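You operate a simulated robot arm through the tools that you are given. There is no shell and no other tool. Be economical: measure what you need, move in short steps, check, and stop when the job is done.

The job below is to be done with a simulated robot arm. You get a single attempt, and the scene is never put back.

Task
Set the black cover to 3. Open the cloths drawer, put the pink cloth on the packing bench away in the inside of the cloths drawer, then shut the drawer. Take the green cloth from the packing bench and put it on the film shelf. Take the gloves box from the white table and leave it on the yellow pad there. Take the yellow cloth on the white table and put it away on the stacking bench. Put one of the yellow sponges from the white table on the flat carton there. Open the clear lid. Any order will do. Set down upright: gloves box.

The check looks at the end state, three seconds after you hand in, the way a careful person would. Anything else that was tipped, shoved, dropped, spilled or broken makes it a failure. A push-on lid holds only when it is set on centred and level and pressed home; a screw cap is set on level and turned clockwise until tight. Flat cloth is picked up by pressing the open fingertips on it (5 to 10 N) and closing them slowly along it; thin cloth reads only 2 to 8 mm in the jaws.

Robot
A 6-joint arm with a two-finger gripper on a trunk, on a base that drives. Base frame: it is fixed to the floor where the robot stands at the start and does not move with it; the origin is under the middle of the robot, x ahead of it, y to its left, z up. Units: mm, degrees, N and s.
With the tool pointing down near the work surface it reaches from about 240 to 480 mm from the robot's upright axis, wherever it stands. Its first joint turns from -115.0 to 115.0 degrees. Places, roughly: black cover [500, 100, 800]; clear lid [400, -4100, 1000]; cloths drawer [2100, -4100, 300]; film shelf (18x30 cm) [3600, 1140, 400]; flat carton [-2750, 8000, 750]; gloves box [-2750, 7000, 750]; green cloth (5x8x2 cm) [4400, 100, 800]; inside of the cloths drawer [2100, -4200, 200]; pink cloth (6x10x2 cm) [4100, 0, 800]; stacking bench [4400, -3300, 800]; yellow cloth (7x10x2 cm) [-2700, 6700, 800]; yellow pad (18x14x2 cm) [-2300, 6600, 800]; yellow sponge (7x9x4 cm) [-2800, 7700, 800]. Payload 2.1 kg.
The tool frame sits at the grasp point between the pads (the TCP): z along the fingers, y along the line on which they close. The tips reach 20 mm beyond it. Largest opening 100 mm; the body of the gripper starts 63 mm behind the TCP.
Orientation is that of the tool frame in the base frame, as a unit quaternion [x, y, z, w]. With the fingers straight down and closing along the base's y, the tool's x points along the base's -x, its y along +y and its z along -z.

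Tools
- The arm moves only by the tool step_arm. Its argument "series" is a list of rows, each a list of 7 numbers: the closure in counts, from 0 (fully open) to 255 (shut), then the shift along the tool's x, y, z in m, then the turn, a rotation vector about the tool's x, y, z in rad. In form: [[gripper, tx, ty, tz, wx, wy, wz], ...]. A call has 1 to 10 rows; each row shifts and turns the commanded pose from where the row before left it, along the tool's axes as they then stand. Each row takes 0.2 s and may step no farther than 50 mm and 8.6 degrees from the row before; otherwise, or with a gripper value out of range, the whole call is refused. A pose out of reach is approached as far as the arm can. The call stops where the force on the tool passes 40 N (or 10 N more than at its start, if that is more) or the arm is blocked; 0.2 s more then pass. The fingers move at their own pace (about 153 mm/s each) and stop on an object; they squeeze with about 45 N. The grip force told is the motor's: it shows also when the fingers shut on nothing. Time passes only in rows, and 0.2 s behind the last, so rows that do not move let the fingers close. The reply holds the time, the measured pose of the TCP, the force on the tool along the base axes, the opening and the grip force, in the units named above and with some noise, with the torque about the TCP (base axes, N m) and any sound that the robot's microphone picked up.
- Cameras (640 x 400 px; columns grow to the right, rows downward): "scene" is now at [18.6, 131.9, 1440.1]; the picture's right is [-0.10, -0.99, 0.00], its down [-0.76, 0.08, -0.65] and it looks along [0.64, -0.07, -0.76] (base axes); focal length 287 px, centre (320, 200). "wrist" rides on the gripper at [70, -19, -99] in the tool frame; the picture's right is [0.26, 0.97, 0.00], its down [-0.75, 0.20, -0.63] and it looks along [-0.61, 0.16, 0.78] (tool axes); focal length 230 px, centre (320, 200). There is no depth. A picture from a camera that has moved, and an enlarged one, comes with that camera's place and axes in the base frame and with its lens.
- get_image(camera): a new picture of that camera. No time passes.
- lift_body(by): slides the trunk up (or, below 0, down) by that many mm; the arm and the scene camera ride with it, the base frame stays. It gives what a move gives, with no picture.
- base_move(legs): drives the robot by 1 to 6 legs, each [ahead, turn to the left] in mm and degrees, along the robot's own axes; the way and the turn of a leg run together, so that a leg with both is an arc; at most 1500 mm and 180 degrees a leg. The arm and the cameras ride along, it lands a little off, and it stops where it bumps. It gives what a move gives.
- head_to(pan, tilt): turns the head with the scene camera to pan (to the left, within 155 degrees either way) and tilt (down, from -29 to 69), counted from straight ahead of the robot. It gives what a move gives.
- close_up(camera, box): a new picture of the part [left, top, right, bottom] of that camera's present view, enlarged. No time passes.
- finish_job(): hands the job in; it is judged then, once.

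Work in short steps. Places have to be worked out from the pictures, the camera data and where the tool is seen: move nearer, look again, correct. Check each grasp and each placing, and mend what went wrong. You have 207 turns and 200 pictures in all, those below and enlarged ones among them. Open the gripper and draw the arm clear of the work before you hand the job in, unless the task says otherwise.

The tools are called after "Request:" as name(argument=value, ...) on one line, values as JSON. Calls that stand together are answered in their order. step_arm: Moves the arm, as the interface text tells. Its arguments: {"type":"object","properties":{"series":{"type":"array"}},"required":["series"]} The other tools are called the same way: lift_body (by) slides the trunk up or down; base_move (legs) drives the base; head_to (pan, tilt) turns the head that bears the scene camera; get_image (camera) takes a picture; close_up (camera, box) takes an enlarged picture of a part of a camera's view; finish_job () hands the job in.

At the start:

```text
time: 0.0
eef_pos: [239.2, 104.6, 1120.7]
tool_rot: [0.0, 1.0, 0.0, 0.0]
ft_force: [-0.4, -0.2, -0.5]
wrist_torque: [0.0, 0.03, 0.02]
opening: 100.0
finger_force: 0.1
trunk travel left (down, up): [-651.0, 339.0]
robot x, y, heading: [-2.2, -2.4, 0.2]
head pan, tilt: [-5.9, 49.8]
```

scene: 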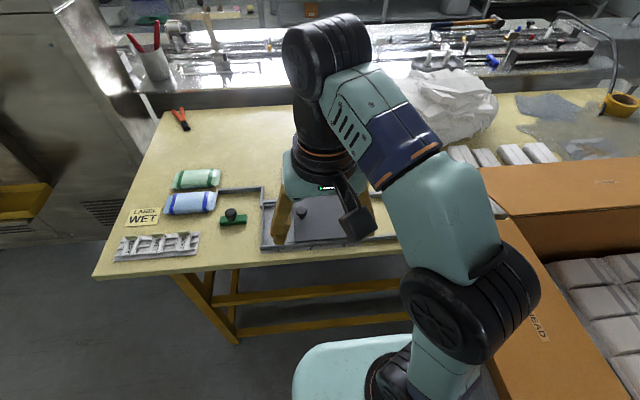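
wrist: 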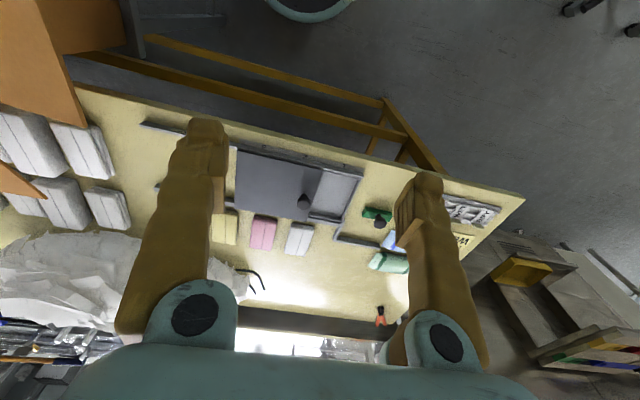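

The black cover seems to be a sliding plate with a knob on the bench; I take an enlarged wrist view of it.

Request:
close_up(camera="wrist", box=[130, 100, 450, 300])

Request:
close_up(camera="scene", box=[200, 150, 420, 270])

```text
2.00 times, centred on (290, 200) of wrist
camera zoom: at [168.9, 86.3, 1220.2], right [-0.26, 0.97, 0.0], down [0.75, 0.2, 0.63], along [0.61, 0.16, -0.78], focal length 460 px, centre (380, 200)
```

zoom: 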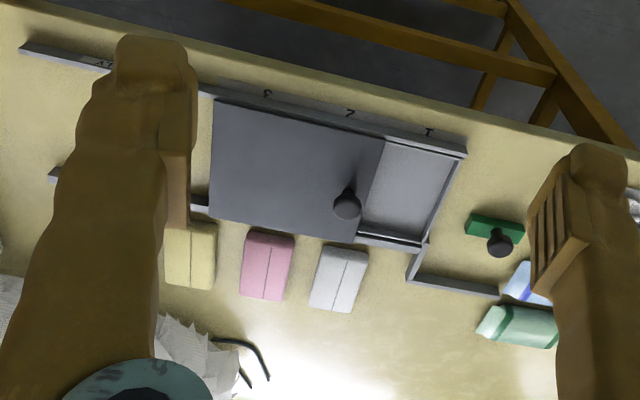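

```text
2.91 times, centred on (310, 210) of scene
camera zoom: at [18.6, 131.9, 1440.1], right [-0.1, -0.99, 0.0], down [-0.76, 0.08, -0.65], along [0.64, -0.07, -0.76], focal length 836 px, centre (349, 171)
```

zoom: 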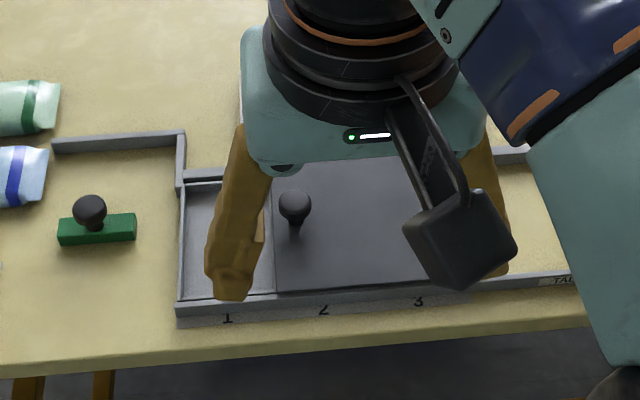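

The cover slides along y with numbers 1–3 on the front rail. I move the arm aside to see how the setting is read.

Request:
step_arm(series=[[0, 0, -0.05, 0, 0, 0, 0], [0, 0, -0.05, 0, 0, 0, 0], [0, 0, -0.05, 0, 0, 0, 0], [0, 0, -0.05, 0, 0, 0, 0], [0, 0, -0.05, 0, 0, 0, 0], [0, 0, -0.05, 0, 0, 0, 0]])

Request:
close_up(camera="scene", box=[220, 150, 460, 300])

```text
time: 1.4
eef_pos: [236.4, -194.1, 1108.6]
tool_rot: [0.0, 1.0, 0.0, 0.0]
ft_force: [1.1, -0.6, 0.3]
wrist_torque: [0.0, 0.03, -0.03]
opening: 100.2
finger_force: 0.0
out of reach, approached as far as the arm can: row 6
trunk travel left (down, up): [-651.0, 339.0]
robot x, y, heading: [-4.5, 1.0, -0.0]
head pan, tilt: [-5.9, 49.8]
```

```text
2.67 times, centred on (340, 225) of scene
camera zoom: at [18.7, 129.6, 1440.3], right [-0.1, -0.99, 0.0], down [-0.76, 0.08, -0.65], along [0.64, -0.07, -0.76], focal length 766 px, centre (267, 133)
```

zoom: 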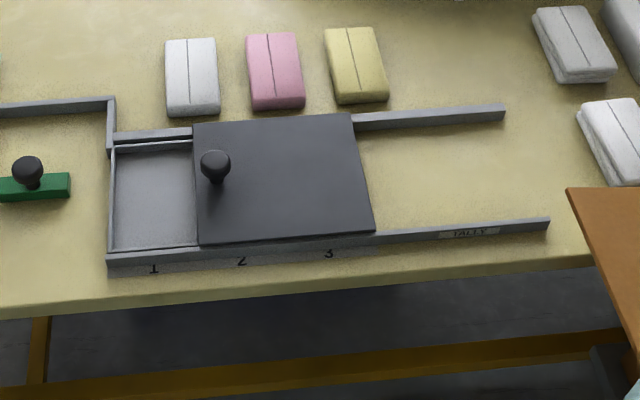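

The numbers stand midway between what may be well boundaries; I zoom further for a pointer mark.

Request:
close_up(camera="scene", box=[255, 185, 365, 255])

```text
5.71 times, centred on (310, 220) of scene
camera zoom: at [18.7, 129.6, 1440.3], right [-0.1, -0.99, 0.0], down [-0.76, 0.08, -0.65], along [0.64, -0.07, -0.76], focal length 1641 px, centre (377, 86)
```

zoom: 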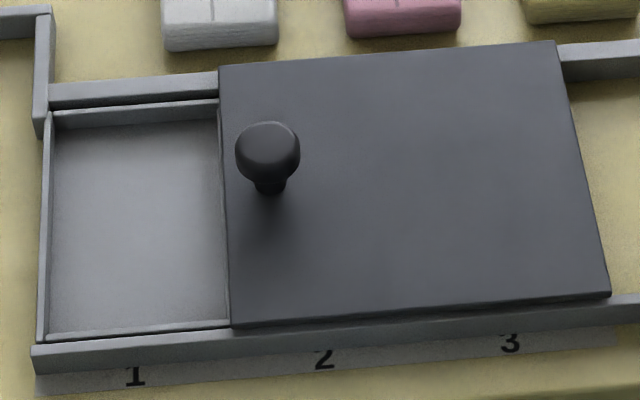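

The cover edge sits exactly at the first well divider; wells are about 85 mm each, so "3" should be the edge past well 3. Drive 60 mm ahead for reach and go above the knob, estimated at (500, 128).

Request:
base_move(legs=[[60, 0]])

Request:
step_arm(series=[[0, -0.029, 0.046, 0.02, 0, 0, 0], [0, -0.029, 0.046, 0.02, 0, 0, 0], [0, -0.029, 0.046, 0.02, 0, 0, 0], [0, -0.029, 0.046, 0.02, 0, 0, 0], [0, -0.029, 0.046, 0.02, 0, 0, 0], [0, -0.029, 0.046, 0.02, 0, 0, 0], [0, -0.029, 0.046, 0.02, 0, 0, 0]])

Request:
get_image(camera="wrist")

Request:
get_image(camera="scene")

```text
time: 2.4
eef_pos: [293.9, -194.1, 1109.9]
tool_rot: [-0.001, 1.0, -0.001, 0.002]
ft_force: [-0.4, -0.1, 0.1]
wrist_torque: [-0.02, 0.03, 0.01]
opening: 99.9
finger_force: 0.0
trunk travel left (down, up): [-651.0, 339.0]
robot x, y, heading: [59.9, 1.6, 0.2]
head pan, tilt: [-5.9, 49.8]
```

```text
refused: row 1 steps farther than a row can; nothing moved
```

```text
193 pictures are left
camera wrist: at [223.8, -210.1, 1209.0], right [-0.26, 0.97, 0.0], down [0.75, 0.2, 0.63], along [0.61, 0.16, -0.78], focal length 230 px, centre (320, 200)
```

wrist: 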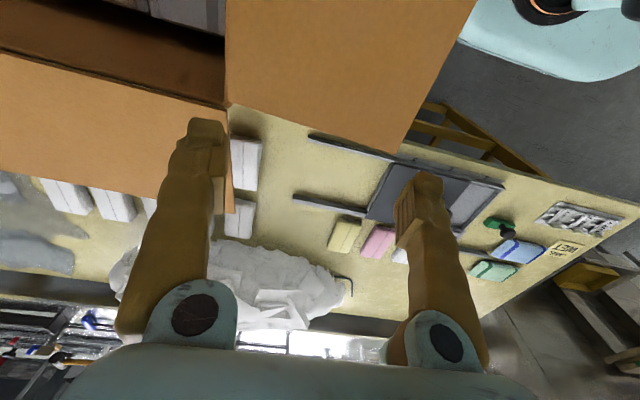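

```text
192 pictures are left
camera scene: at [75.7, 131.5, 1440.2], right [-0.1, -0.99, 0.0], down [-0.76, 0.08, -0.65], along [0.64, -0.07, -0.76], focal length 287 px, centre (320, 200)
```

scene: 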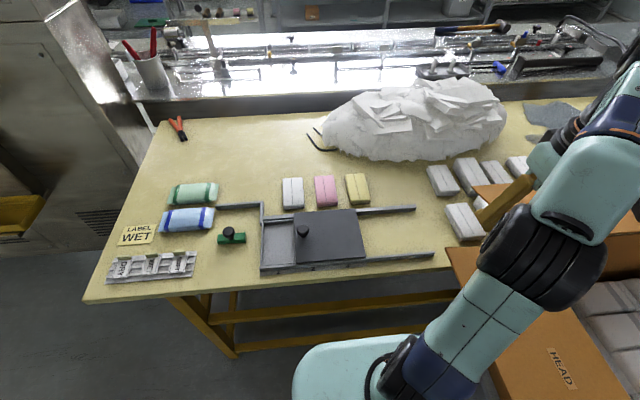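

The step was too long; redo with nine smaller rows.

Request:
step_arm(series=[[0, -0.0229, 0.0358, 0.018, 0, 0, 0], [0, -0.0229, 0.0358, 0.018, 0, 0, 0], [0, -0.0229, 0.0358, 0.018, 0, 0, 0], [0, -0.0229, 0.0358, 0.018, 0, 0, 0], [0, -0.0229, 0.0358, 0.018, 0, 0, 0], [0, -0.0229, 0.0358, 0.018, 0, 0, 0], [0, -0.0229, 0.0358, 0.018, 0, 0, 0], [0, -0.0229, 0.0358, 0.018, 0, 0, 0], [0, -0.0229, 0.0358, 0.018, 0, 0, 0]])

Request:
get_image(camera="wrist")

```text
time: 4.4
eef_pos: [496.8, 128.5, 943.9]
tool_rot: [0.0, 1.0, -0.001, 0.0]
ft_force: [0.5, -0.8, 1.0]
wrist_torque: [-0.05, -0.01, 0.03]
opening: 99.9
finger_force: 0.0
out of reach, approached as far as the arm can: row 9
trunk travel left (down, up): [-651.0, 339.0]
robot x, y, heading: [60.4, -0.7, -0.3]
head pan, tilt: [-5.9, 49.8]
```

```text
191 pictures are left
camera wrist: at [426.6, 111.1, 1042.7], right [-0.26, 0.97, 0.0], down [0.75, 0.2, 0.63], along [0.61, 0.16, -0.78], focal length 230 px, centre (320, 200)
```

wrist: 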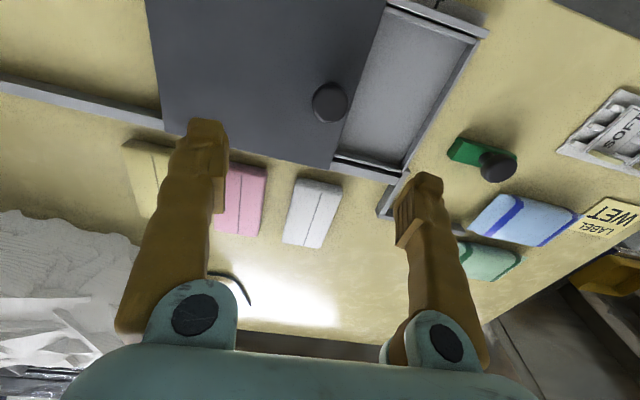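

Triangulating scene and wrist views puts the knob top near (474, 130, 862). Move above it at z≈900 and look.

Request:
step_arm(series=[[0, 0.022, 0.001, 0.02, 0, 0, 0], [0, 0, 0, 0.022, 0, 0, 0]])

Request:
get_image(camera="wrist")

Request:
close_up(camera="scene", box=[220, 170, 380, 280])

```text
time: 5.0
eef_pos: [474.2, 128.9, 903.6]
tool_rot: [-0.001, 1.0, -0.001, 0.001]
ft_force: [0.5, -0.5, 0.2]
wrist_torque: [-0.01, 0.01, -0.03]
opening: 100.1
finger_force: 0.0
trunk travel left (down, up): [-651.0, 339.0]
robot x, y, heading: [61.9, -1.1, -0.1]
head pan, tilt: [-5.9, 49.8]
```

```text
190 pictures are left
camera wrist: at [403.9, 111.3, 1002.4], right [-0.26, 0.97, 0.0], down [0.75, 0.2, 0.63], along [0.61, 0.16, -0.78], focal length 230 px, centre (320, 200)
```

wrist: 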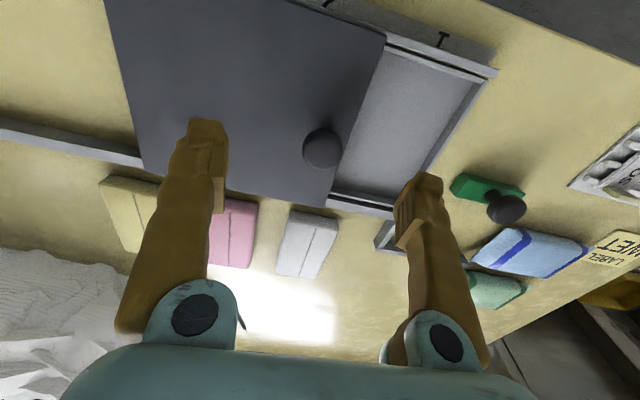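

```text
3.64 times, centred on (300, 225) of scene
camera zoom: at [79.2, 132.1, 1440.0], right [-0.1, -0.99, 0.0], down [-0.76, 0.08, -0.64], along [0.64, -0.07, -0.76], focal length 1044 px, centre (393, 109)
```

zoom: 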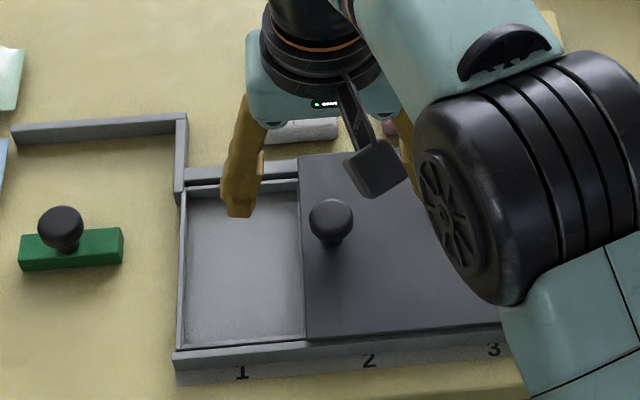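

The knob lines up exactly under the tool axis (predicted pixel 320,147; seen 322,148). Descend carefully.

Request:
step_arm(series=[[0, 0, 0, 0.02, 0, 0, 0], [0, 0, 0, 0.015, 0, 0, 0], [0, 0, 0, 0.01, 0, 0, 0]])

Request:
get_image(camera="wrist")

Request:
close_up(camera="scene", box=[220, 170, 380, 280])

```text
time: 5.8
eef_pos: [474.4, 128.8, 858.4]
tool_rot: [-0.001, 1.0, -0.001, 0.0]
ft_force: [-0.3, 0.0, 0.2]
wrist_torque: [0.01, 0.02, 0.02]
opening: 100.0
finger_force: 0.0
trunk travel left (down, up): [-651.0, 339.0]
robot x, y, heading: [56.6, -0.5, -0.4]
head pan, tilt: [-5.9, 49.8]
```

```text
188 pictures are left
camera wrist: at [403.7, 111.4, 957.4], right [-0.26, 0.97, 0.0], down [0.75, 0.2, 0.63], along [0.61, 0.16, -0.78], focal length 230 px, centre (320, 200)
```

wrist: 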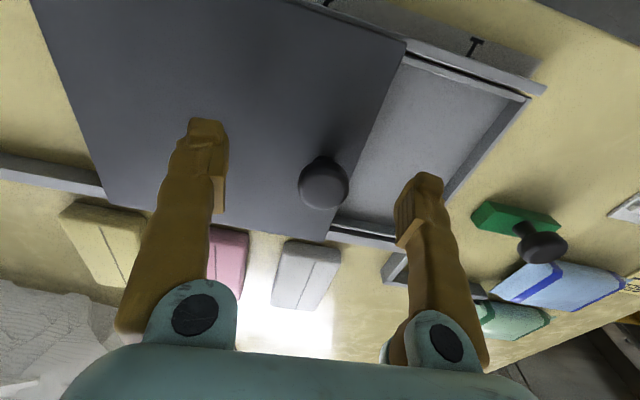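

```text
3.64 times, centred on (300, 225) of scene
camera zoom: at [78.2, 132.0, 1440.1], right [-0.1, -0.99, 0.0], down [-0.76, 0.08, -0.65], along [0.64, -0.07, -0.76], focal length 1044 px, centre (393, 109)
```

zoom: 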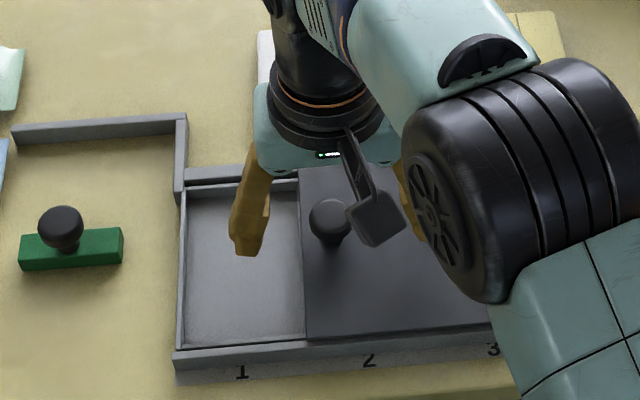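

The ball sits about at the TCP; lower 8 mm and close on it.

Request:
step_arm(series=[[0, 0, 0, 0.008, 0, 0, 0], [120, 0, 0, 0, 0, 0, 0], [255, 0, 0, 0, 0, 0, 0], [255, 0, 0, 0, 0, 0, 0], [255, 0, 0, 0, 0, 0, 0]])

```text
time: 7.0
eef_pos: [473.3, 129.9, 847.8]
tool_rot: [0.0, 1.0, -0.002, -0.003]
ft_force: [-10.2, -0.4, -30.8]
wrist_torque: [0.15, -0.02, -0.06]
opening: 24.3
finger_force: 45.4
trunk travel left (down, up): [-651.0, 339.0]
robot x, y, heading: [57.7, 2.9, -0.0]
head pan, tilt: [-5.9, 49.8]
```

Gripped (24 mm) but the tool is pulled down; ease down 2 mm and slide a first 20 mm to −y.

Request:
step_arm(series=[[255, 0, 0, 0.002, 0, 0, 0], [255, 0, -0.01, 0.0, 0, 0, 0], [255, 0, -0.01, 0, 0, 0, 0]])

```text
time: 7.8
eef_pos: [473.5, 109.9, 846.6]
tool_rot: [-0.001, 1.0, -0.002, -0.001]
ft_force: [-10.1, 0.2, -22.9]
wrist_torque: [0.08, 0.1, -0.04]
opening: 24.1
finger_force: 44.7
trunk travel left (down, up): [-651.0, 339.0]
robot x, y, heading: [57.6, 1.4, 0.0]
head pan, tilt: [-5.9, 49.8]
```

It slides easily. Continue by 60 mm and look, listening for clicks.

Request:
step_arm(series=[[255, 0, -0.01, 0.0005, 0, 0, 0], [255, 0, -0.01, 0.0005, 0, 0, 0], [255, 0, -0.01, 0.0005, 0, 0, 0], [255, 0, -0.01, 0.0005, 0, 0, 0], [255, 0, -0.01, 0, 0, 0, 0], [255, 0, -0.01, 0, 0, 0, 0]])

Request:
close_up(camera="scene", box=[240, 180, 440, 280])

```text
time: 9.2
eef_pos: [473.6, 48.3, 846.2]
tool_rot: [0.0, 1.0, -0.001, 0.002]
ft_force: [-7.0, -0.9, -4.2]
wrist_torque: [0.04, 0.25, 0.04]
opening: 24.1
finger_force: 45.1
trunk travel left (down, up): [-651.0, 339.0]
robot x, y, heading: [59.0, 1.3, -0.0]
head pan, tilt: [-5.9, 49.8]
```

```text
3.20 times, centred on (340, 230) of scene
camera zoom: at [76.3, 131.6, 1440.2], right [-0.1, -0.99, 0.0], down [-0.76, 0.08, -0.65], along [0.64, -0.07, -0.76], focal length 919 px, centre (256, 104)
```

zoom: 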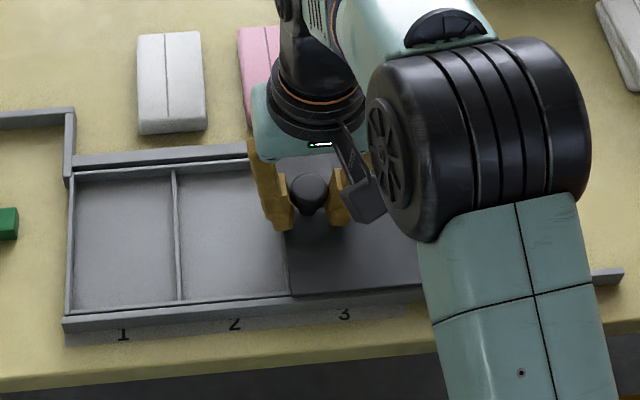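

Two wells are now open. Continue about 80 mm to uncover well 3.

Request:
step_arm(series=[[255, 0, -0.01, 0.0, 0, 0, 0], [255, 0, -0.01, 0.0, 0, 0, 0], [255, 0, -0.01, 0, 0, 0, 0], [255, 0, -0.01, 0, 0, 0, 0], [255, 0, -0.01, 0, 0, 0, 0], [255, 0, -0.01, 0, 0, 0, 0], [255, 0, -0.01, 0, 0, 0, 0], [255, 0, -0.01, 0, 0, 0, 0]])

Request:
close_up(camera="scene", box=[240, 180, 440, 280])

```text
time: 11.0
eef_pos: [473.4, -31.9, 847.4]
tool_rot: [0.0, 1.0, -0.001, 0.0]
ft_force: [-2.1, -0.4, 2.0]
wrist_torque: [0.01, -0.14, 0.07]
opening: 24.2
finger_force: 45.4
trunk travel left (down, up): [-651.0, 339.0]
robot x, y, heading: [61.7, -0.4, 0.0]
head pan, tilt: [-5.9, 49.8]
```

```text
3.20 times, centred on (340, 230) of scene
camera zoom: at [76.7, 131.5, 1440.1], right [-0.1, -0.99, 0.0], down [-0.76, 0.08, -0.65], along [0.64, -0.07, -0.76], focal length 919 px, centre (256, 104)
```

zoom: 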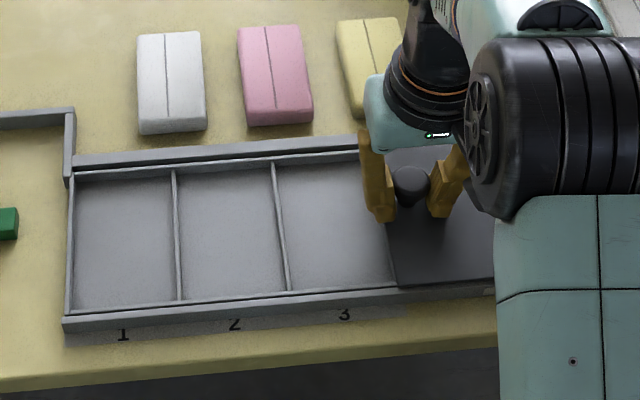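

Edge is nearly at the tray's end; well pitch ≈83 mm suggests about 4–5 mm more. Nudge and release, then withdraw to look.

Request:
step_arm(series=[[255, 0, -0.0025, 0.0, 0, 0, 0], [255, 0, -0.0025, 0.0, 0, 0, 0], [255, 0, 0, 0, 0, 0, 0], [0, 0, 0, 0, 0, 0, 0], [0, 0, 0, 0, 0, 0, 0], [0, 0, 0, -0.04, 0, 0, 0], [0, 0, 0, -0.04, 0, 0, 0], [0, 0.03, -0.03, -0.02, 0, 0, 0], [0, 0.03, -0.03, -0.02, 0, 0, 0]])

Request:
step_arm(series=[[0, 0.03, -0.035, -0.01, 0, 0, 0], [0, 0.03, -0.035, -0.01, 0, 0, 0], [0, 0.02, -0.04, -0.01, 0, 0, 0]])

Request:
close_up(camera="scene", box=[260, 180, 420, 280])

```text
time: 13.0
eef_pos: [414.6, -97.3, 968.5]
tool_rot: [-0.001, 1.0, 0.0, 0.001]
ft_force: [0.6, -0.5, -0.2]
wrist_torque: [0.05, -0.03, -0.01]
opening: 100.1
finger_force: 0.1
trunk travel left (down, up): [-651.0, 339.0]
robot x, y, heading: [61.6, -3.0, 0.2]
head pan, tilt: [-5.9, 49.8]
```

```text
time: 13.8
eef_pos: [334.2, -207.1, 997.7]
tool_rot: [-0.001, 1.0, 0.0, 0.001]
ft_force: [0.4, 0.5, 0.1]
wrist_torque: [0.0, -0.02, 0.01]
opening: 99.9
finger_force: 0.0
trunk travel left (down, up): [-651.0, 339.0]
robot x, y, heading: [58.2, -0.5, -0.2]
head pan, tilt: [-5.9, 49.8]
```

```text
4.00 times, centred on (340, 230) of scene
camera zoom: at [77.7, 129.9, 1440.3], right [-0.1, -0.99, 0.0], down [-0.76, 0.08, -0.65], along [0.64, -0.07, -0.76], focal length 1149 px, centre (240, 80)
```

zoom: 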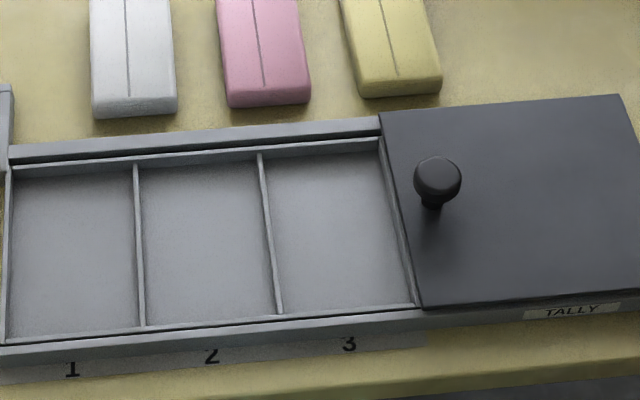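

Three wells open with the cover edge at the end wall: setting 3. Now back off a bit and survey the room.

Request:
base_move(legs=[[-300, 0]])

Request:
head_to(pan=-70, tilt=15)

Request:
get_image(camera="scene")

Request:
head_to(pan=-150, tilt=15)

Request:
get_image(camera="scene")

Request:
head_to(pan=70, tilt=15)

Request:
get_image(camera="scene")

Request:
head_to(pan=0, tilt=10)

Request:
get_image(camera="scene")

```text
time: 14.7
eef_pos: [321.6, -206.1, 997.9]
tool_rot: [-0.006, 1.0, -0.005, 0.015]
ft_force: [14.3, -0.3, 0.5]
wrist_torque: [0.0, 0.04, -0.75]
opening: 100.1
finger_force: 0.0
trunk travel left (down, up): [-651.0, 339.0]
robot x, y, heading: [31.2, 1.7, 0.3]
head pan, tilt: [-5.9, 49.8]
stopped in leg 1: the force on the tool passed its limit at 55 N (the readings are from after the stop); the commanded pose is now the measured one
```

```text
time: 16.0
eef_pos: [322.1, -205.5, 999.3]
tool_rot: [-0.007, 1.0, -0.005, 0.013]
ft_force: [19.3, 0.3, 1.0]
wrist_torque: [-0.14, -0.01, -1.0]
opening: 99.4
finger_force: 0.0
trunk travel left (down, up): [-651.0, 339.0]
robot x, y, heading: [32.7, -2.8, 0.4]
head pan, tilt: [-70.0, 15.0]
```

```text
183 pictures are left
camera scene: at [14.8, 52.3, 1493.6], right [-0.94, -0.35, 0.01], down [-0.1, 0.24, -0.97], along [0.33, -0.91, -0.26], focal length 287 px, centre (320, 200)
```

scene: 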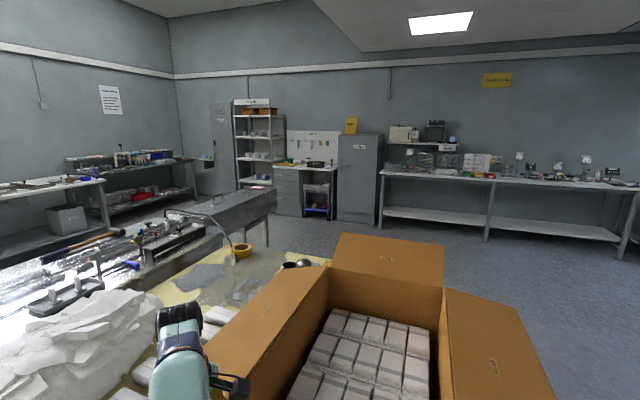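

```text
time: 17.6
eef_pos: [322.3, -204.2, 998.9]
tool_rot: [-0.007, 1.0, -0.005, 0.013]
ft_force: [19.2, 0.3, 0.8]
wrist_torque: [-0.12, 0.04, -0.94]
opening: 99.6
finger_force: 0.1
trunk travel left (down, up): [-651.0, 339.0]
robot x, y, heading: [34.2, -0.9, 0.4]
head pan, tilt: [-150.0, 15.0]
```

```text
182 pictures are left
camera scene: at [-98.2, 92.6, 1494.3], right [-0.51, 0.86, 0.0], down [0.22, 0.13, -0.97], along [-0.84, -0.49, -0.25], focal length 287 px, centre (320, 200)
```

scene: 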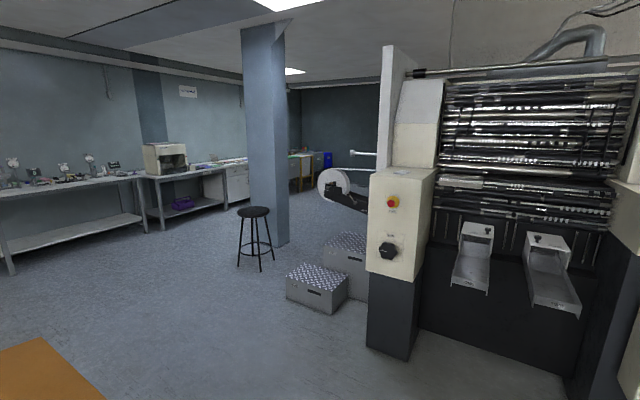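

```text
time: 20.7
eef_pos: [322.8, -204.8, 998.2]
tool_rot: [-0.006, 1.0, -0.006, 0.013]
ft_force: [19.2, 0.9, 0.1]
wrist_torque: [-0.11, 0.03, -0.94]
opening: 99.5
finger_force: 0.0
trunk travel left (down, up): [-651.0, 339.0]
robot x, y, heading: [34.8, -0.8, 0.3]
head pan, tilt: [70.0, 15.0]
```

```text
181 pictures are left
camera scene: at [13.9, 227.7, 1493.6], right [0.94, -0.34, -0.01], down [-0.09, -0.24, -0.97], along [0.32, 0.91, -0.26], focal length 287 px, centre (320, 200)
```

scene: 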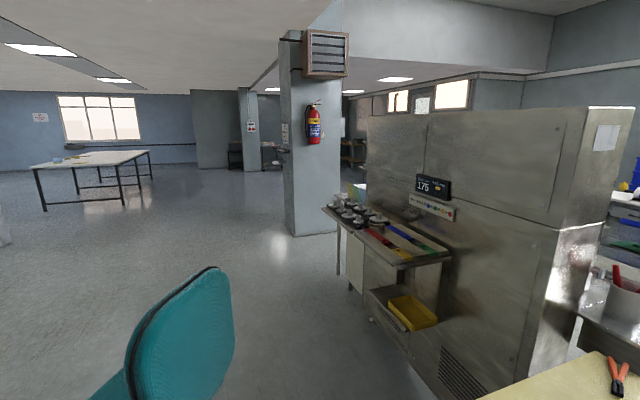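

```text
time: 22.1
eef_pos: [321.7, -204.7, 997.8]
tool_rot: [-0.007, 1.0, -0.005, 0.012]
ft_force: [20.1, 0.9, 1.8]
wrist_torque: [-0.07, 0.05, -0.98]
opening: 99.7
finger_force: 0.1
trunk travel left (down, up): [-651.0, 339.0]
robot x, y, heading: [34.6, 1.2, 0.4]
head pan, tilt: [0.0, 10.0]
```

```text
180 pictures are left
camera scene: at [75.4, 140.3, 1501.4], right [0.01, -1.0, 0.0], down [-0.18, 0.0, -0.98], along [0.98, 0.01, -0.18], focal length 287 px, centre (320, 200)
```

scene: 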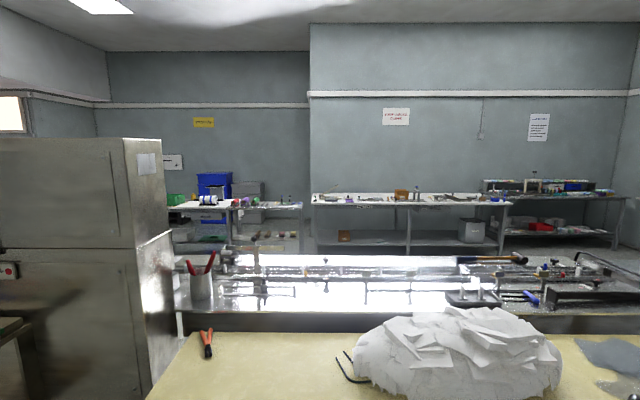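

While backing, the gripper touched the carton flap (19 N along +x). Ease it forward, away and up.

Request:
step_arm(series=[[0, -0.02, 0.01, 0, 0, 0, 0], [0, -0.02, 0.03, 0, 0, 0, 0], [0, 0, 0.02, -0.04, 0, 0, 0], [0, 0, 0.02, -0.04, 0, 0, 0], [0, 0, 0.02, -0.04, 0, 0, 0], [0, 0, 0.02, -0.04, 0, 0, 0]])

Request:
head_to(pan=-45, tilt=50)

Request:
get_image(camera="scene")

```text
time: 23.5
eef_pos: [336.1, -75.4, 1120.1]
tool_rot: [-0.006, 1.0, -0.005, 0.017]
ft_force: [0.1, -0.2, -1.0]
wrist_torque: [-0.02, -0.04, 0.0]
opening: 99.9
finger_force: 0.0
out of reach, approached as far as the arm can: row 5, 6
trunk travel left (down, up): [-651.0, 339.0]
robot x, y, heading: [30.0, -0.5, 0.3]
head pan, tilt: [0.0, 10.0]
```

```text
time: 24.7
eef_pos: [337.5, -76.9, 1118.6]
tool_rot: [-0.007, 1.0, -0.005, 0.015]
ft_force: [-0.3, 0.9, -0.6]
wrist_torque: [-0.02, -0.02, 0.02]
opening: 99.9
finger_force: 0.0
trunk travel left (down, up): [-651.0, 339.0]
robot x, y, heading: [31.1, -1.1, -0.1]
head pan, tilt: [-45.0, 50.0]
```

```text
179 pictures are left
camera scene: at [29.1, 85.4, 1439.9], right [-0.7, -0.71, 0.0], down [-0.54, 0.54, -0.64], along [0.46, -0.45, -0.77], focal length 287 px, centre (320, 200)
```

scene: 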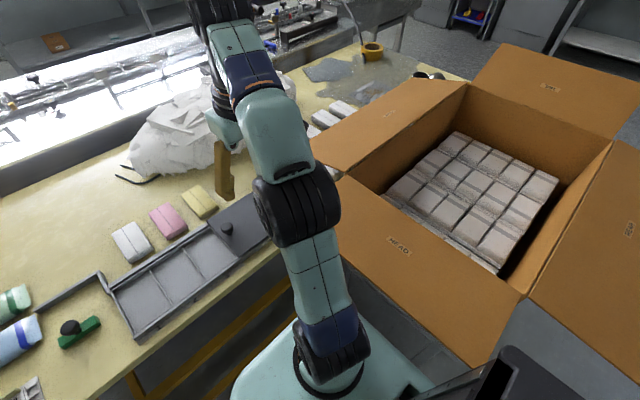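

The box flap is close on the robot's right, so I bring the arm in and to centre, then back straight out.

Request:
step_arm(series=[[0, 0.015, 0.04, 0, 0, 0, 0], [0, 0.015, 0.04, 0, 0, 0, 0], [0, 0.015, 0.02, 0, 0, 0, 0], [0, 0.015, 0, 0, 0, 0, 0]])

Request:
base_move(legs=[[-700, 0]])

Request:
get_image(camera="scene")

```text
time: 25.7
eef_pos: [273.0, 20.6, 1118.5]
tool_rot: [-0.007, 1.0, -0.005, 0.016]
ft_force: [0.1, 0.1, -0.2]
wrist_torque: [0.03, -0.04, 0.0]
opening: 100.2
finger_force: 0.1
trunk travel left (down, up): [-651.0, 339.0]
robot x, y, heading: [32.7, -1.2, 0.4]
head pan, tilt: [-45.0, 50.0]
```

```text
time: 29.4
eef_pos: [-416.6, 16.3, 1119.2]
tool_rot: [-0.008, 1.0, -0.004, 0.014]
ft_force: [0.1, 0.3, 0.8]
wrist_torque: [0.0, -0.05, 0.0]
opening: 100.2
finger_force: 0.0
trunk travel left (down, up): [-651.0, 339.0]
robot x, y, heading: [-657.3, -2.4, 0.7]
head pan, tilt: [-45.0, 50.0]
```

```text
178 pictures are left
camera scene: at [-661.0, 80.4, 1439.8], right [-0.7, -0.71, 0.0], down [-0.55, 0.54, -0.64], along [0.46, -0.45, -0.77], focal length 287 px, centre (320, 200)
```

scene: 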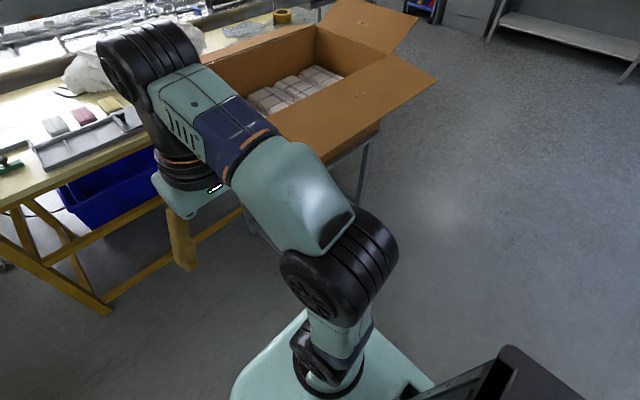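

Clear of the box. Turn right and drive toward the far side bench, then look.

Request:
base_move(legs=[[0, -92], [1500, 0], [1500, 2]])

Request:
head_to(pan=30, tilt=20)

Request:
get_image(camera="scene")

```text
time: 47.9
eef_pos: [-577.1, -3264.3, 1118.2]
tool_rot: [0.681, 0.732, -0.013, 0.008]
ft_force: [-0.1, -0.7, -0.1]
wrist_torque: [0.03, 0.01, 0.03]
opening: 99.8
finger_force: 0.0
trunk travel left (down, up): [-651.0, 339.0]
robot x, y, heading: [-611.6, -3022.2, -86.4]
head pan, tilt: [-45.0, 50.0]
```

```text
time: 49.4
eef_pos: [-576.8, -3262.4, 1118.5]
tool_rot: [0.681, 0.732, -0.013, 0.008]
ft_force: [-0.7, 0.4, 0.1]
wrist_torque: [-0.01, 0.0, 0.03]
opening: 99.9
finger_force: 0.0
trunk travel left (down, up): [-651.0, 339.0]
robot x, y, heading: [-614.5, -3025.8, -86.5]
head pan, tilt: [30.0, 20.0]
```

```text
177 pictures are left
camera scene: at [-422.8, -3034.1, 1485.3], right [-0.83, -0.55, 0.0], down [-0.19, 0.29, -0.94], along [0.52, -0.78, -0.34], focal length 287 px, centre (320, 200)
```

scene: 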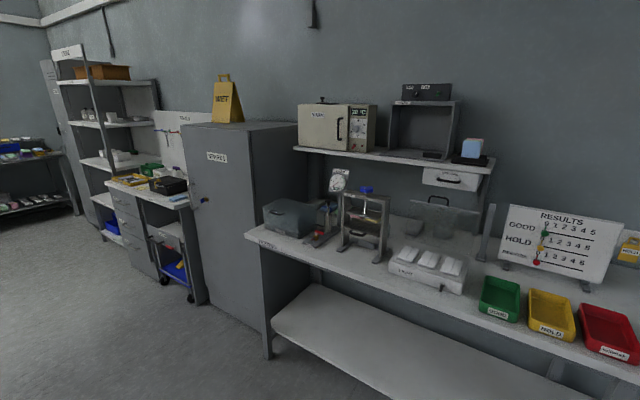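

The clear lid should be the box at the left end of the bench. Zoom on it.

Request:
close_up(camera="scene", box=[235, 165, 400, 275])

```text
3.64 times, centred on (318, 220) of scene
camera zoom: at [-422.8, -3034.1, 1485.3], right [-0.83, -0.55, 0.0], down [-0.19, 0.29, -0.94], along [0.52, -0.78, -0.34], focal length 1044 px, centre (329, 127)
```

zoom: 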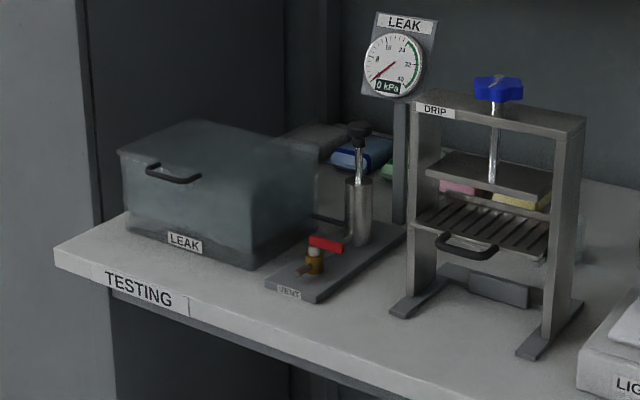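

It is a leak tester: a clear lid with a front handle around (373, −3890, 1010); gauge reads 0 kPa. Drive in front of it.

Request:
base_move(legs=[[0, 66], [1050, 0], [0, -69]])

Request:
head_to(pan=0, tilt=45)

Request:
get_image(camera="scene")

```text
time: 60.6
eef_pos: [398.7, -3646.8, 1118.6]
tool_rot: [0.695, 0.719, -0.014, 0.007]
ft_force: [-0.2, 0.5, -0.1]
wrist_torque: [0.01, 0.03, 0.0]
opening: 100.0
finger_force: 0.1
trunk travel left (down, up): [-651.0, 339.0]
robot x, y, heading: [372.5, -3406.5, -88.6]
head pan, tilt: [30.0, 20.0]
```

```text
time: 61.5
eef_pos: [398.6, -3646.5, 1118.5]
tool_rot: [0.695, 0.719, -0.014, 0.007]
ft_force: [0.4, 0.2, -0.9]
wrist_torque: [-0.03, 0.01, 0.0]
opening: 100.1
finger_force: 0.1
trunk travel left (down, up): [-651.0, 339.0]
robot x, y, heading: [374.4, -3409.1, -88.6]
head pan, tilt: [0.0, 45.0]
```

```text
175 pictures are left
camera scene: at [514.7, -3423.6, 1446.7], right [-1.0, -0.03, 0.0], down [-0.02, 0.71, -0.71], along [0.02, -0.71, -0.71], focal length 287 px, centre (320, 200)
```

scene: 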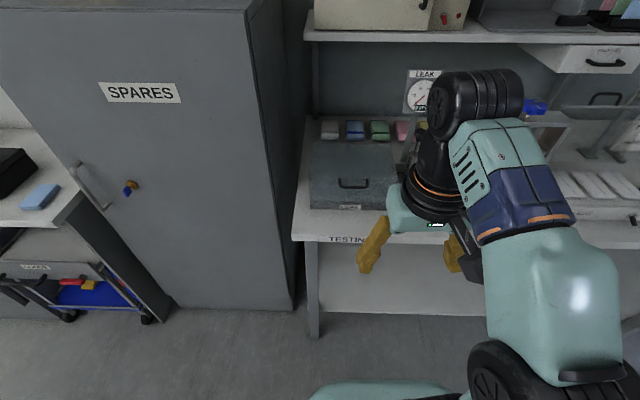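

Triangulated handle: (447, −3970, 965). Look at lid details, and step the robot sideways later; first a close-up.

Request:
close_up(camera="scene", box=[290, 100, 440, 220])

Request:
get_image(camera="wrist")

```text
3.33 times, centred on (365, 160) of scene
camera zoom: at [514.7, -3423.6, 1446.7], right [-1.0, -0.03, 0.0], down [-0.02, 0.71, -0.71], along [0.02, -0.71, -0.71], focal length 957 px, centre (170, 333)
```

zoom: 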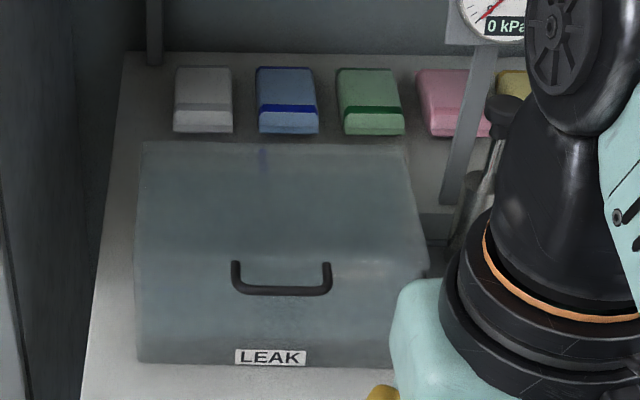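

```text
173 pictures are left
camera wrist: at [377.2, -3572.7, 1215.7], right [0.96, 0.29, -0.02], down [0.23, -0.72, 0.65], along [0.18, -0.63, -0.76], focal length 230 px, centre (320, 200)
```

wrist: 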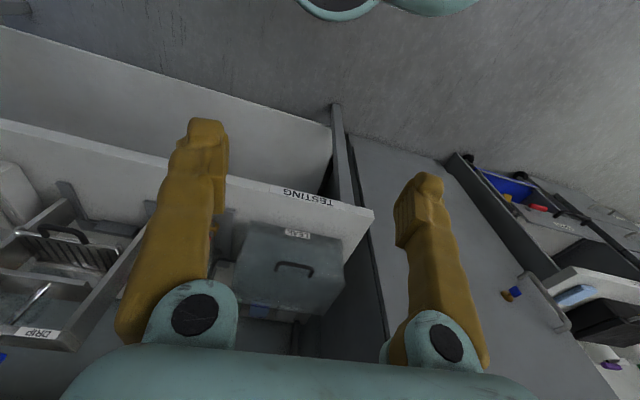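

Handle geometry is clear: hinge at the rear, handle bar horizontal in front. I'll yaw the tool 90° so the fingers close across the bar, then pitch it to point at the lid.

Request:
step_arm(series=[[0, 0, 0, 0, 0, 0, 0.149], [0, 0, 0, 0, 0, 0, 0.149], [0, 0, 0, 0, 0, 0, 0.149], [0, 0, 0, 0, 0, 0, 0.149], [0, 0, 0, 0, 0, 0, 0.149], [0, 0, 0, 0, 0, 0, 0.149], [0, 0, 0, 0, 0, 0, 0.149], [0, 0, 0, 0, 0, 0, 0.149], [0, 0, 0, 0, 0, 0, 0.149], [0, 0, 0, 0, 0, 0, 0.149]])

Request:
step_arm(series=[[0, 0.01, 0.04, 0, 0, 0, 0.04], [0, 0.01, 0.04, 0, -0.12, 0, 0], [0, 0.01, 0.04, 0, -0.12, 0, 0], [0, 0.01, 0.04, 0, -0.12, 0, 0]])

```text
time: 63.7
eef_pos: [397.2, -3645.9, 1118.2]
tool_rot: [0.998, 0.055, -0.005, 0.016]
ft_force: [0.2, 0.0, 0.3]
wrist_torque: [-0.02, 0.03, -0.03]
opening: 99.9
finger_force: 0.1
trunk travel left (down, up): [-651.0, 339.0]
robot x, y, heading: [370.8, -3402.8, -88.5]
head pan, tilt: [0.0, 45.0]
```

```text
time: 64.7
eef_pos: [452.1, -3803.3, 1135.8]
tool_rot: [0.98, 0.038, 0.002, 0.194]
ft_force: [-0.1, 1.0, -0.2]
wrist_torque: [-0.01, -0.02, 0.01]
opening: 100.0
finger_force: 0.0
trunk travel left (down, up): [-651.0, 339.0]
robot x, y, heading: [370.3, -3405.2, -88.4]
head pan, tilt: [0.0, 45.0]
```

Continue pitching toward horizontal in place.

Request:
step_arm(series=[[0, 0, 0, 0, -0.149, 0, 0], [0, 0, 0, 0, -0.149, 0, 0], [0, 0, 0, 0, -0.149, 0, 0], [0, 0, 0, 0, -0.149, 0, 0], [0, 0, 0, 0, -0.149, 0, 0], [0, 0, 0, 0, -0.149, 0, 0], [0, 0, 0, 0, -0.149, 0, 0]])

Request:
get_image(camera="wrist")

Request:
get_image(camera="scene")

```text
time: 66.3
eef_pos: [451.9, -3836.5, 1205.8]
tool_rot: [0.759, 0.034, 0.021, 0.65]
ft_force: [-1.0, 0.2, 0.8]
wrist_torque: [0.02, 0.05, 0.0]
opening: 99.9
finger_force: 0.1
out of reach, approached as far as the arm can: row 5, 6, 7
trunk travel left (down, up): [-651.0, 339.0]
robot x, y, heading: [373.2, -3401.3, -88.7]
head pan, tilt: [0.0, 45.0]
```

```text
172 pictures are left
camera wrist: at [511.8, -3729.7, 1201.9], right [0.28, -0.13, 0.95], down [-0.79, 0.53, 0.3], along [-0.54, -0.84, 0.05], focal length 230 px, centre (320, 200)
```

wrist: 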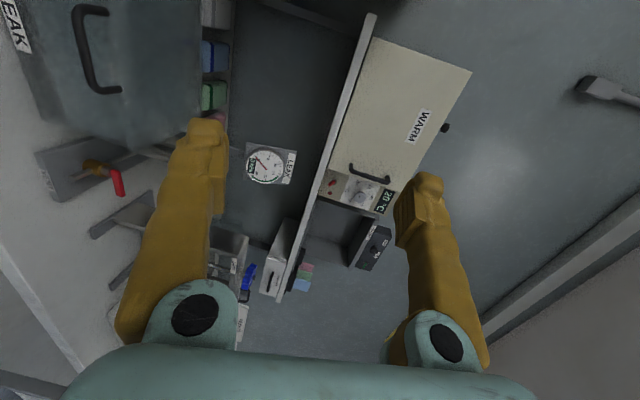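

```text
171 pictures are left
camera scene: at [514.2, -3423.5, 1446.7], right [-1.0, -0.03, 0.0], down [-0.02, 0.71, -0.71], along [0.02, -0.71, -0.71], focal length 287 px, centre (320, 200)
```

scene: 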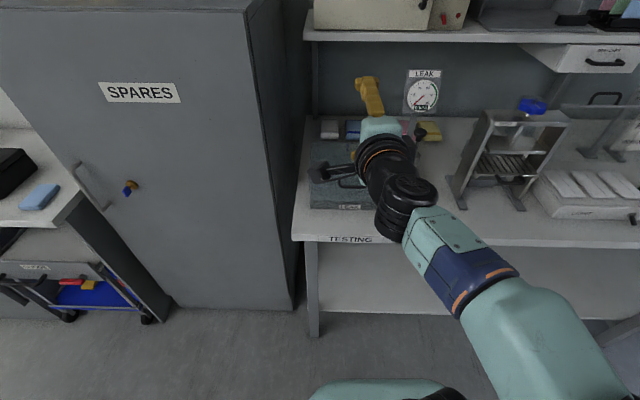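

The tool now points at the lid (81°). Lower the trunk to bring it to handle height, staying in front of the box.

Request:
lift_body(by=-235)

Request:
get_image(camera="wrist")

Request:
get_image(camera="scene")

```text
time: 68.8
eef_pos: [451.3, -3836.7, 970.0]
tool_rot: [0.759, 0.033, 0.021, 0.65]
ft_force: [-0.8, 0.0, 0.0]
wrist_torque: [0.05, -0.01, 0.03]
opening: 100.2
finger_force: 0.2
trunk travel left (down, up): [-416.0, 574.0]
robot x, y, heading: [368.5, -3406.0, -88.6]
head pan, tilt: [0.0, 45.0]
```

```text
170 pictures are left
camera wrist: at [512.0, -3729.9, 966.9], right [0.28, -0.13, 0.95], down [-0.79, 0.53, 0.31], along [-0.54, -0.84, 0.05], focal length 230 px, centre (320, 200)
```

wrist: 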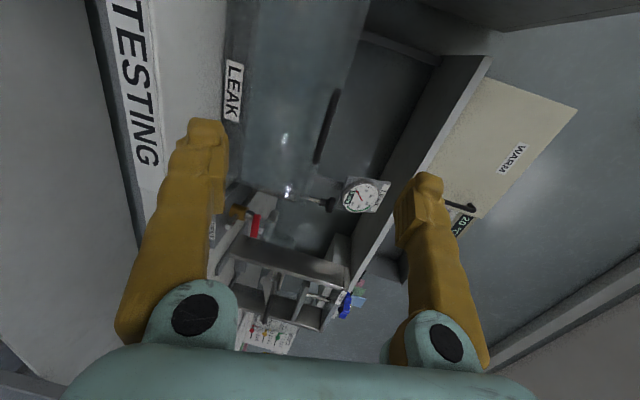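

```text
169 pictures are left
camera scene: at [514.5, -3423.6, 1211.7], right [-1.0, -0.03, 0.0], down [-0.02, 0.71, -0.71], along [0.02, -0.71, -0.71], focal length 287 px, centre (320, 200)
```

scene: 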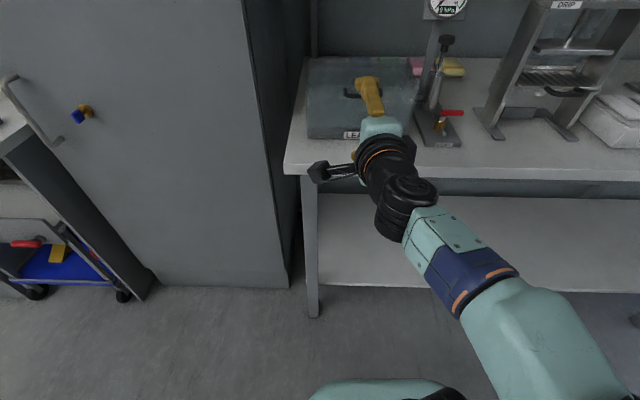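

The wrist view confirms the bar at about (445, −3970, 963). Approach most of the way.

Request:
step_arm(series=[[0, -0.004, 0.004, 0.033, 0, 0, 0], [0, -0.004, 0.004, 0.033, 0, 0, 0], [0, -0.004, 0.003, 0.033, 0, 0, 0]])

Request:
get_image(camera="wrist")

Request:
close_up(camera="scene", box=[300, 40, 440, 150])

```text
time: 69.6
eef_pos: [448.3, -3938.3, 965.2]
tool_rot: [0.76, 0.034, 0.021, 0.649]
ft_force: [0.3, -0.3, -0.1]
wrist_torque: [0.0, 0.03, 0.0]
opening: 100.1
finger_force: 0.0
trunk travel left (down, up): [-416.0, 574.0]
robot x, y, heading: [373.5, -3410.6, -88.6]
head pan, tilt: [0.0, 45.0]
```

```text
168 pictures are left
camera wrist: at [508.7, -3831.3, 960.6], right [0.28, -0.13, 0.95], down [-0.79, 0.53, 0.31], along [-0.54, -0.84, 0.05], focal length 230 px, centre (320, 200)
```

wrist: 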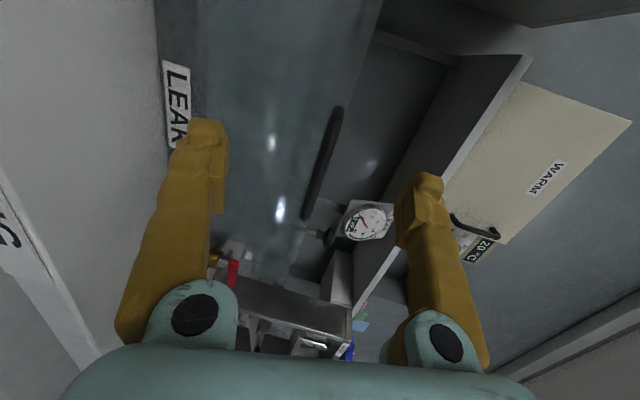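

```text
3.64 times, centred on (370, 95) of scene
camera zoom: at [514.6, -3424.4, 1211.7], right [-1.0, -0.03, 0.0], down [-0.02, 0.71, -0.71], along [0.02, -0.71, -0.71], focal length 1044 px, centre (138, 582)
```

zoom: 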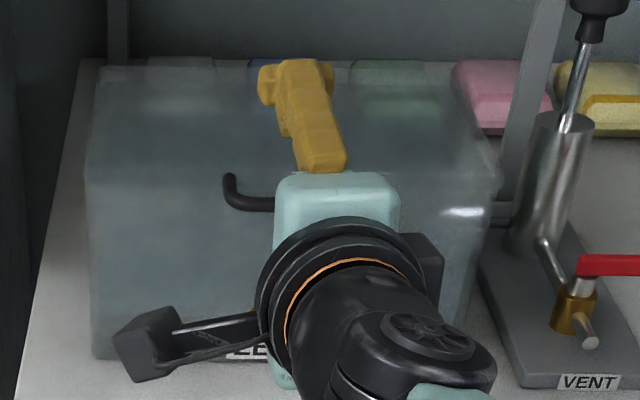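

The bar is centred between the fingers, about 27 mm ahead of the TCP. Advance 20 mm and close.

Request:
step_arm(series=[[0, 0, 0, 0.01, 0, 0, 0], [0, 0, 0, 0.01, 0, 0, 0], [150, 0, 0, 0, 0, 0, 0], [255, 0, 0, 0, 0, 0, 0], [255, 0, 0, 0, 0, 0, 0]])

Request:
get_image(camera="wrist")

```text
time: 70.8
eef_pos: [448.4, -3957.0, 961.6]
tool_rot: [0.76, 0.034, 0.021, 0.649]
ft_force: [-0.5, 0.0, -2.0]
wrist_torque: [0.02, -0.33, -0.13]
opening: 6.1
finger_force: 29.8
trunk travel left (down, up): [-416.0, 574.0]
robot x, y, heading: [373.2, -3405.0, -88.6]
head pan, tilt: [0.0, 45.0]
```

```text
166 pictures are left
camera wrist: at [509.6, -3849.5, 958.1], right [0.28, -0.13, 0.95], down [-0.79, 0.53, 0.31], along [-0.54, -0.84, 0.05], focal length 230 px, centre (320, 200)
```

wrist: 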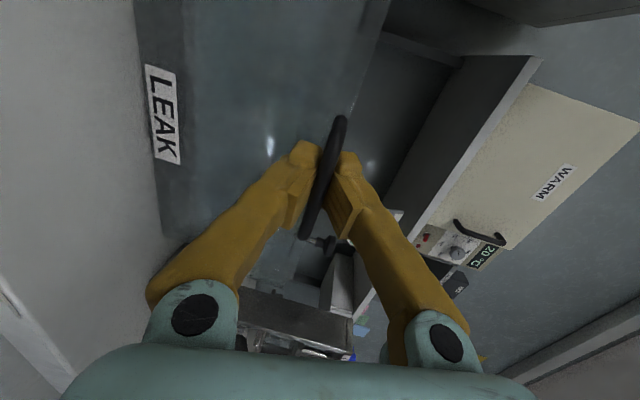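

The bar is held. Begin the opening arc about the estimated rear hinge, in small rows, watching force.

Request:
step_arm(series=[[255, 0, 0.0092, 0.0024, 0.05, 0, 0], [255, 0, 0.0092, 0.0024, 0.05, 0, 0], [255, 0, 0.0092, 0.0024, 0.05, 0, 0]])

```text
time: 71.6
eef_pos: [437.5, -3966.8, 979.7]
tool_rot: [0.788, 0.02, 0.005, 0.615]
ft_force: [-1.2, -0.3, -1.0]
wrist_torque: [-0.02, -0.02, 0.0]
opening: 0.0
finger_force: 29.3
out of reach, approached as far as the arm can: row 1, 2
trunk travel left (down, up): [-416.0, 574.0]
robot x, y, heading: [367.9, -3408.1, -88.8]
head pan, tilt: [0.0, 45.0]
```

The grip slipped off (opening 0) and the arm strayed near its reach limits. Look.

Request:
get_image(camera="wrist")

Request:
get_image(camera="scene")

```text
165 pictures are left
camera wrist: at [503.6, -3862.5, 985.9], right [0.28, -0.23, 0.93], down [-0.76, 0.53, 0.36], along [-0.58, -0.81, -0.02], focal length 230 px, centre (320, 200)
```

wrist: 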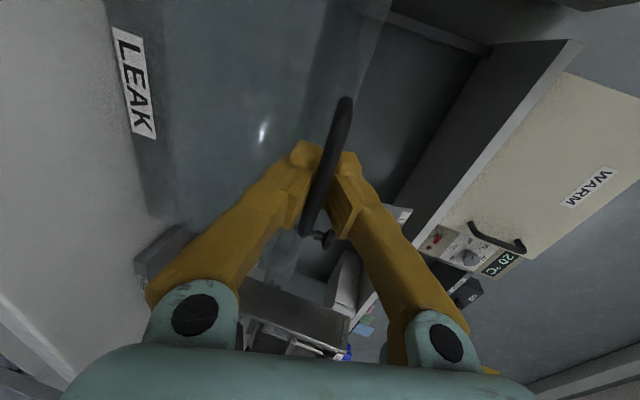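

```text
164 pictures are left
camera scene: at [514.3, -3424.2, 1211.7], right [-1.0, -0.03, 0.0], down [-0.02, 0.71, -0.71], along [0.02, -0.71, -0.71], focal length 287 px, centre (320, 200)
```

scene: 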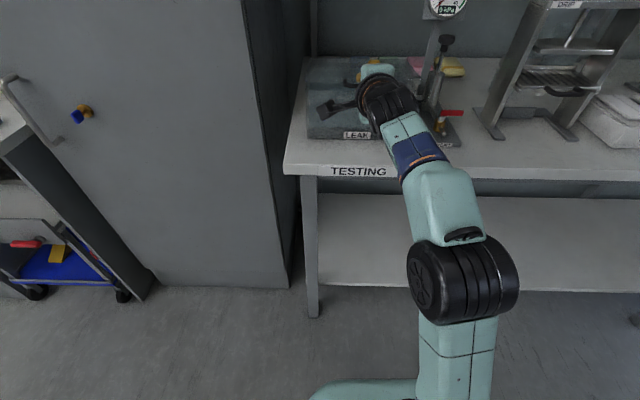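

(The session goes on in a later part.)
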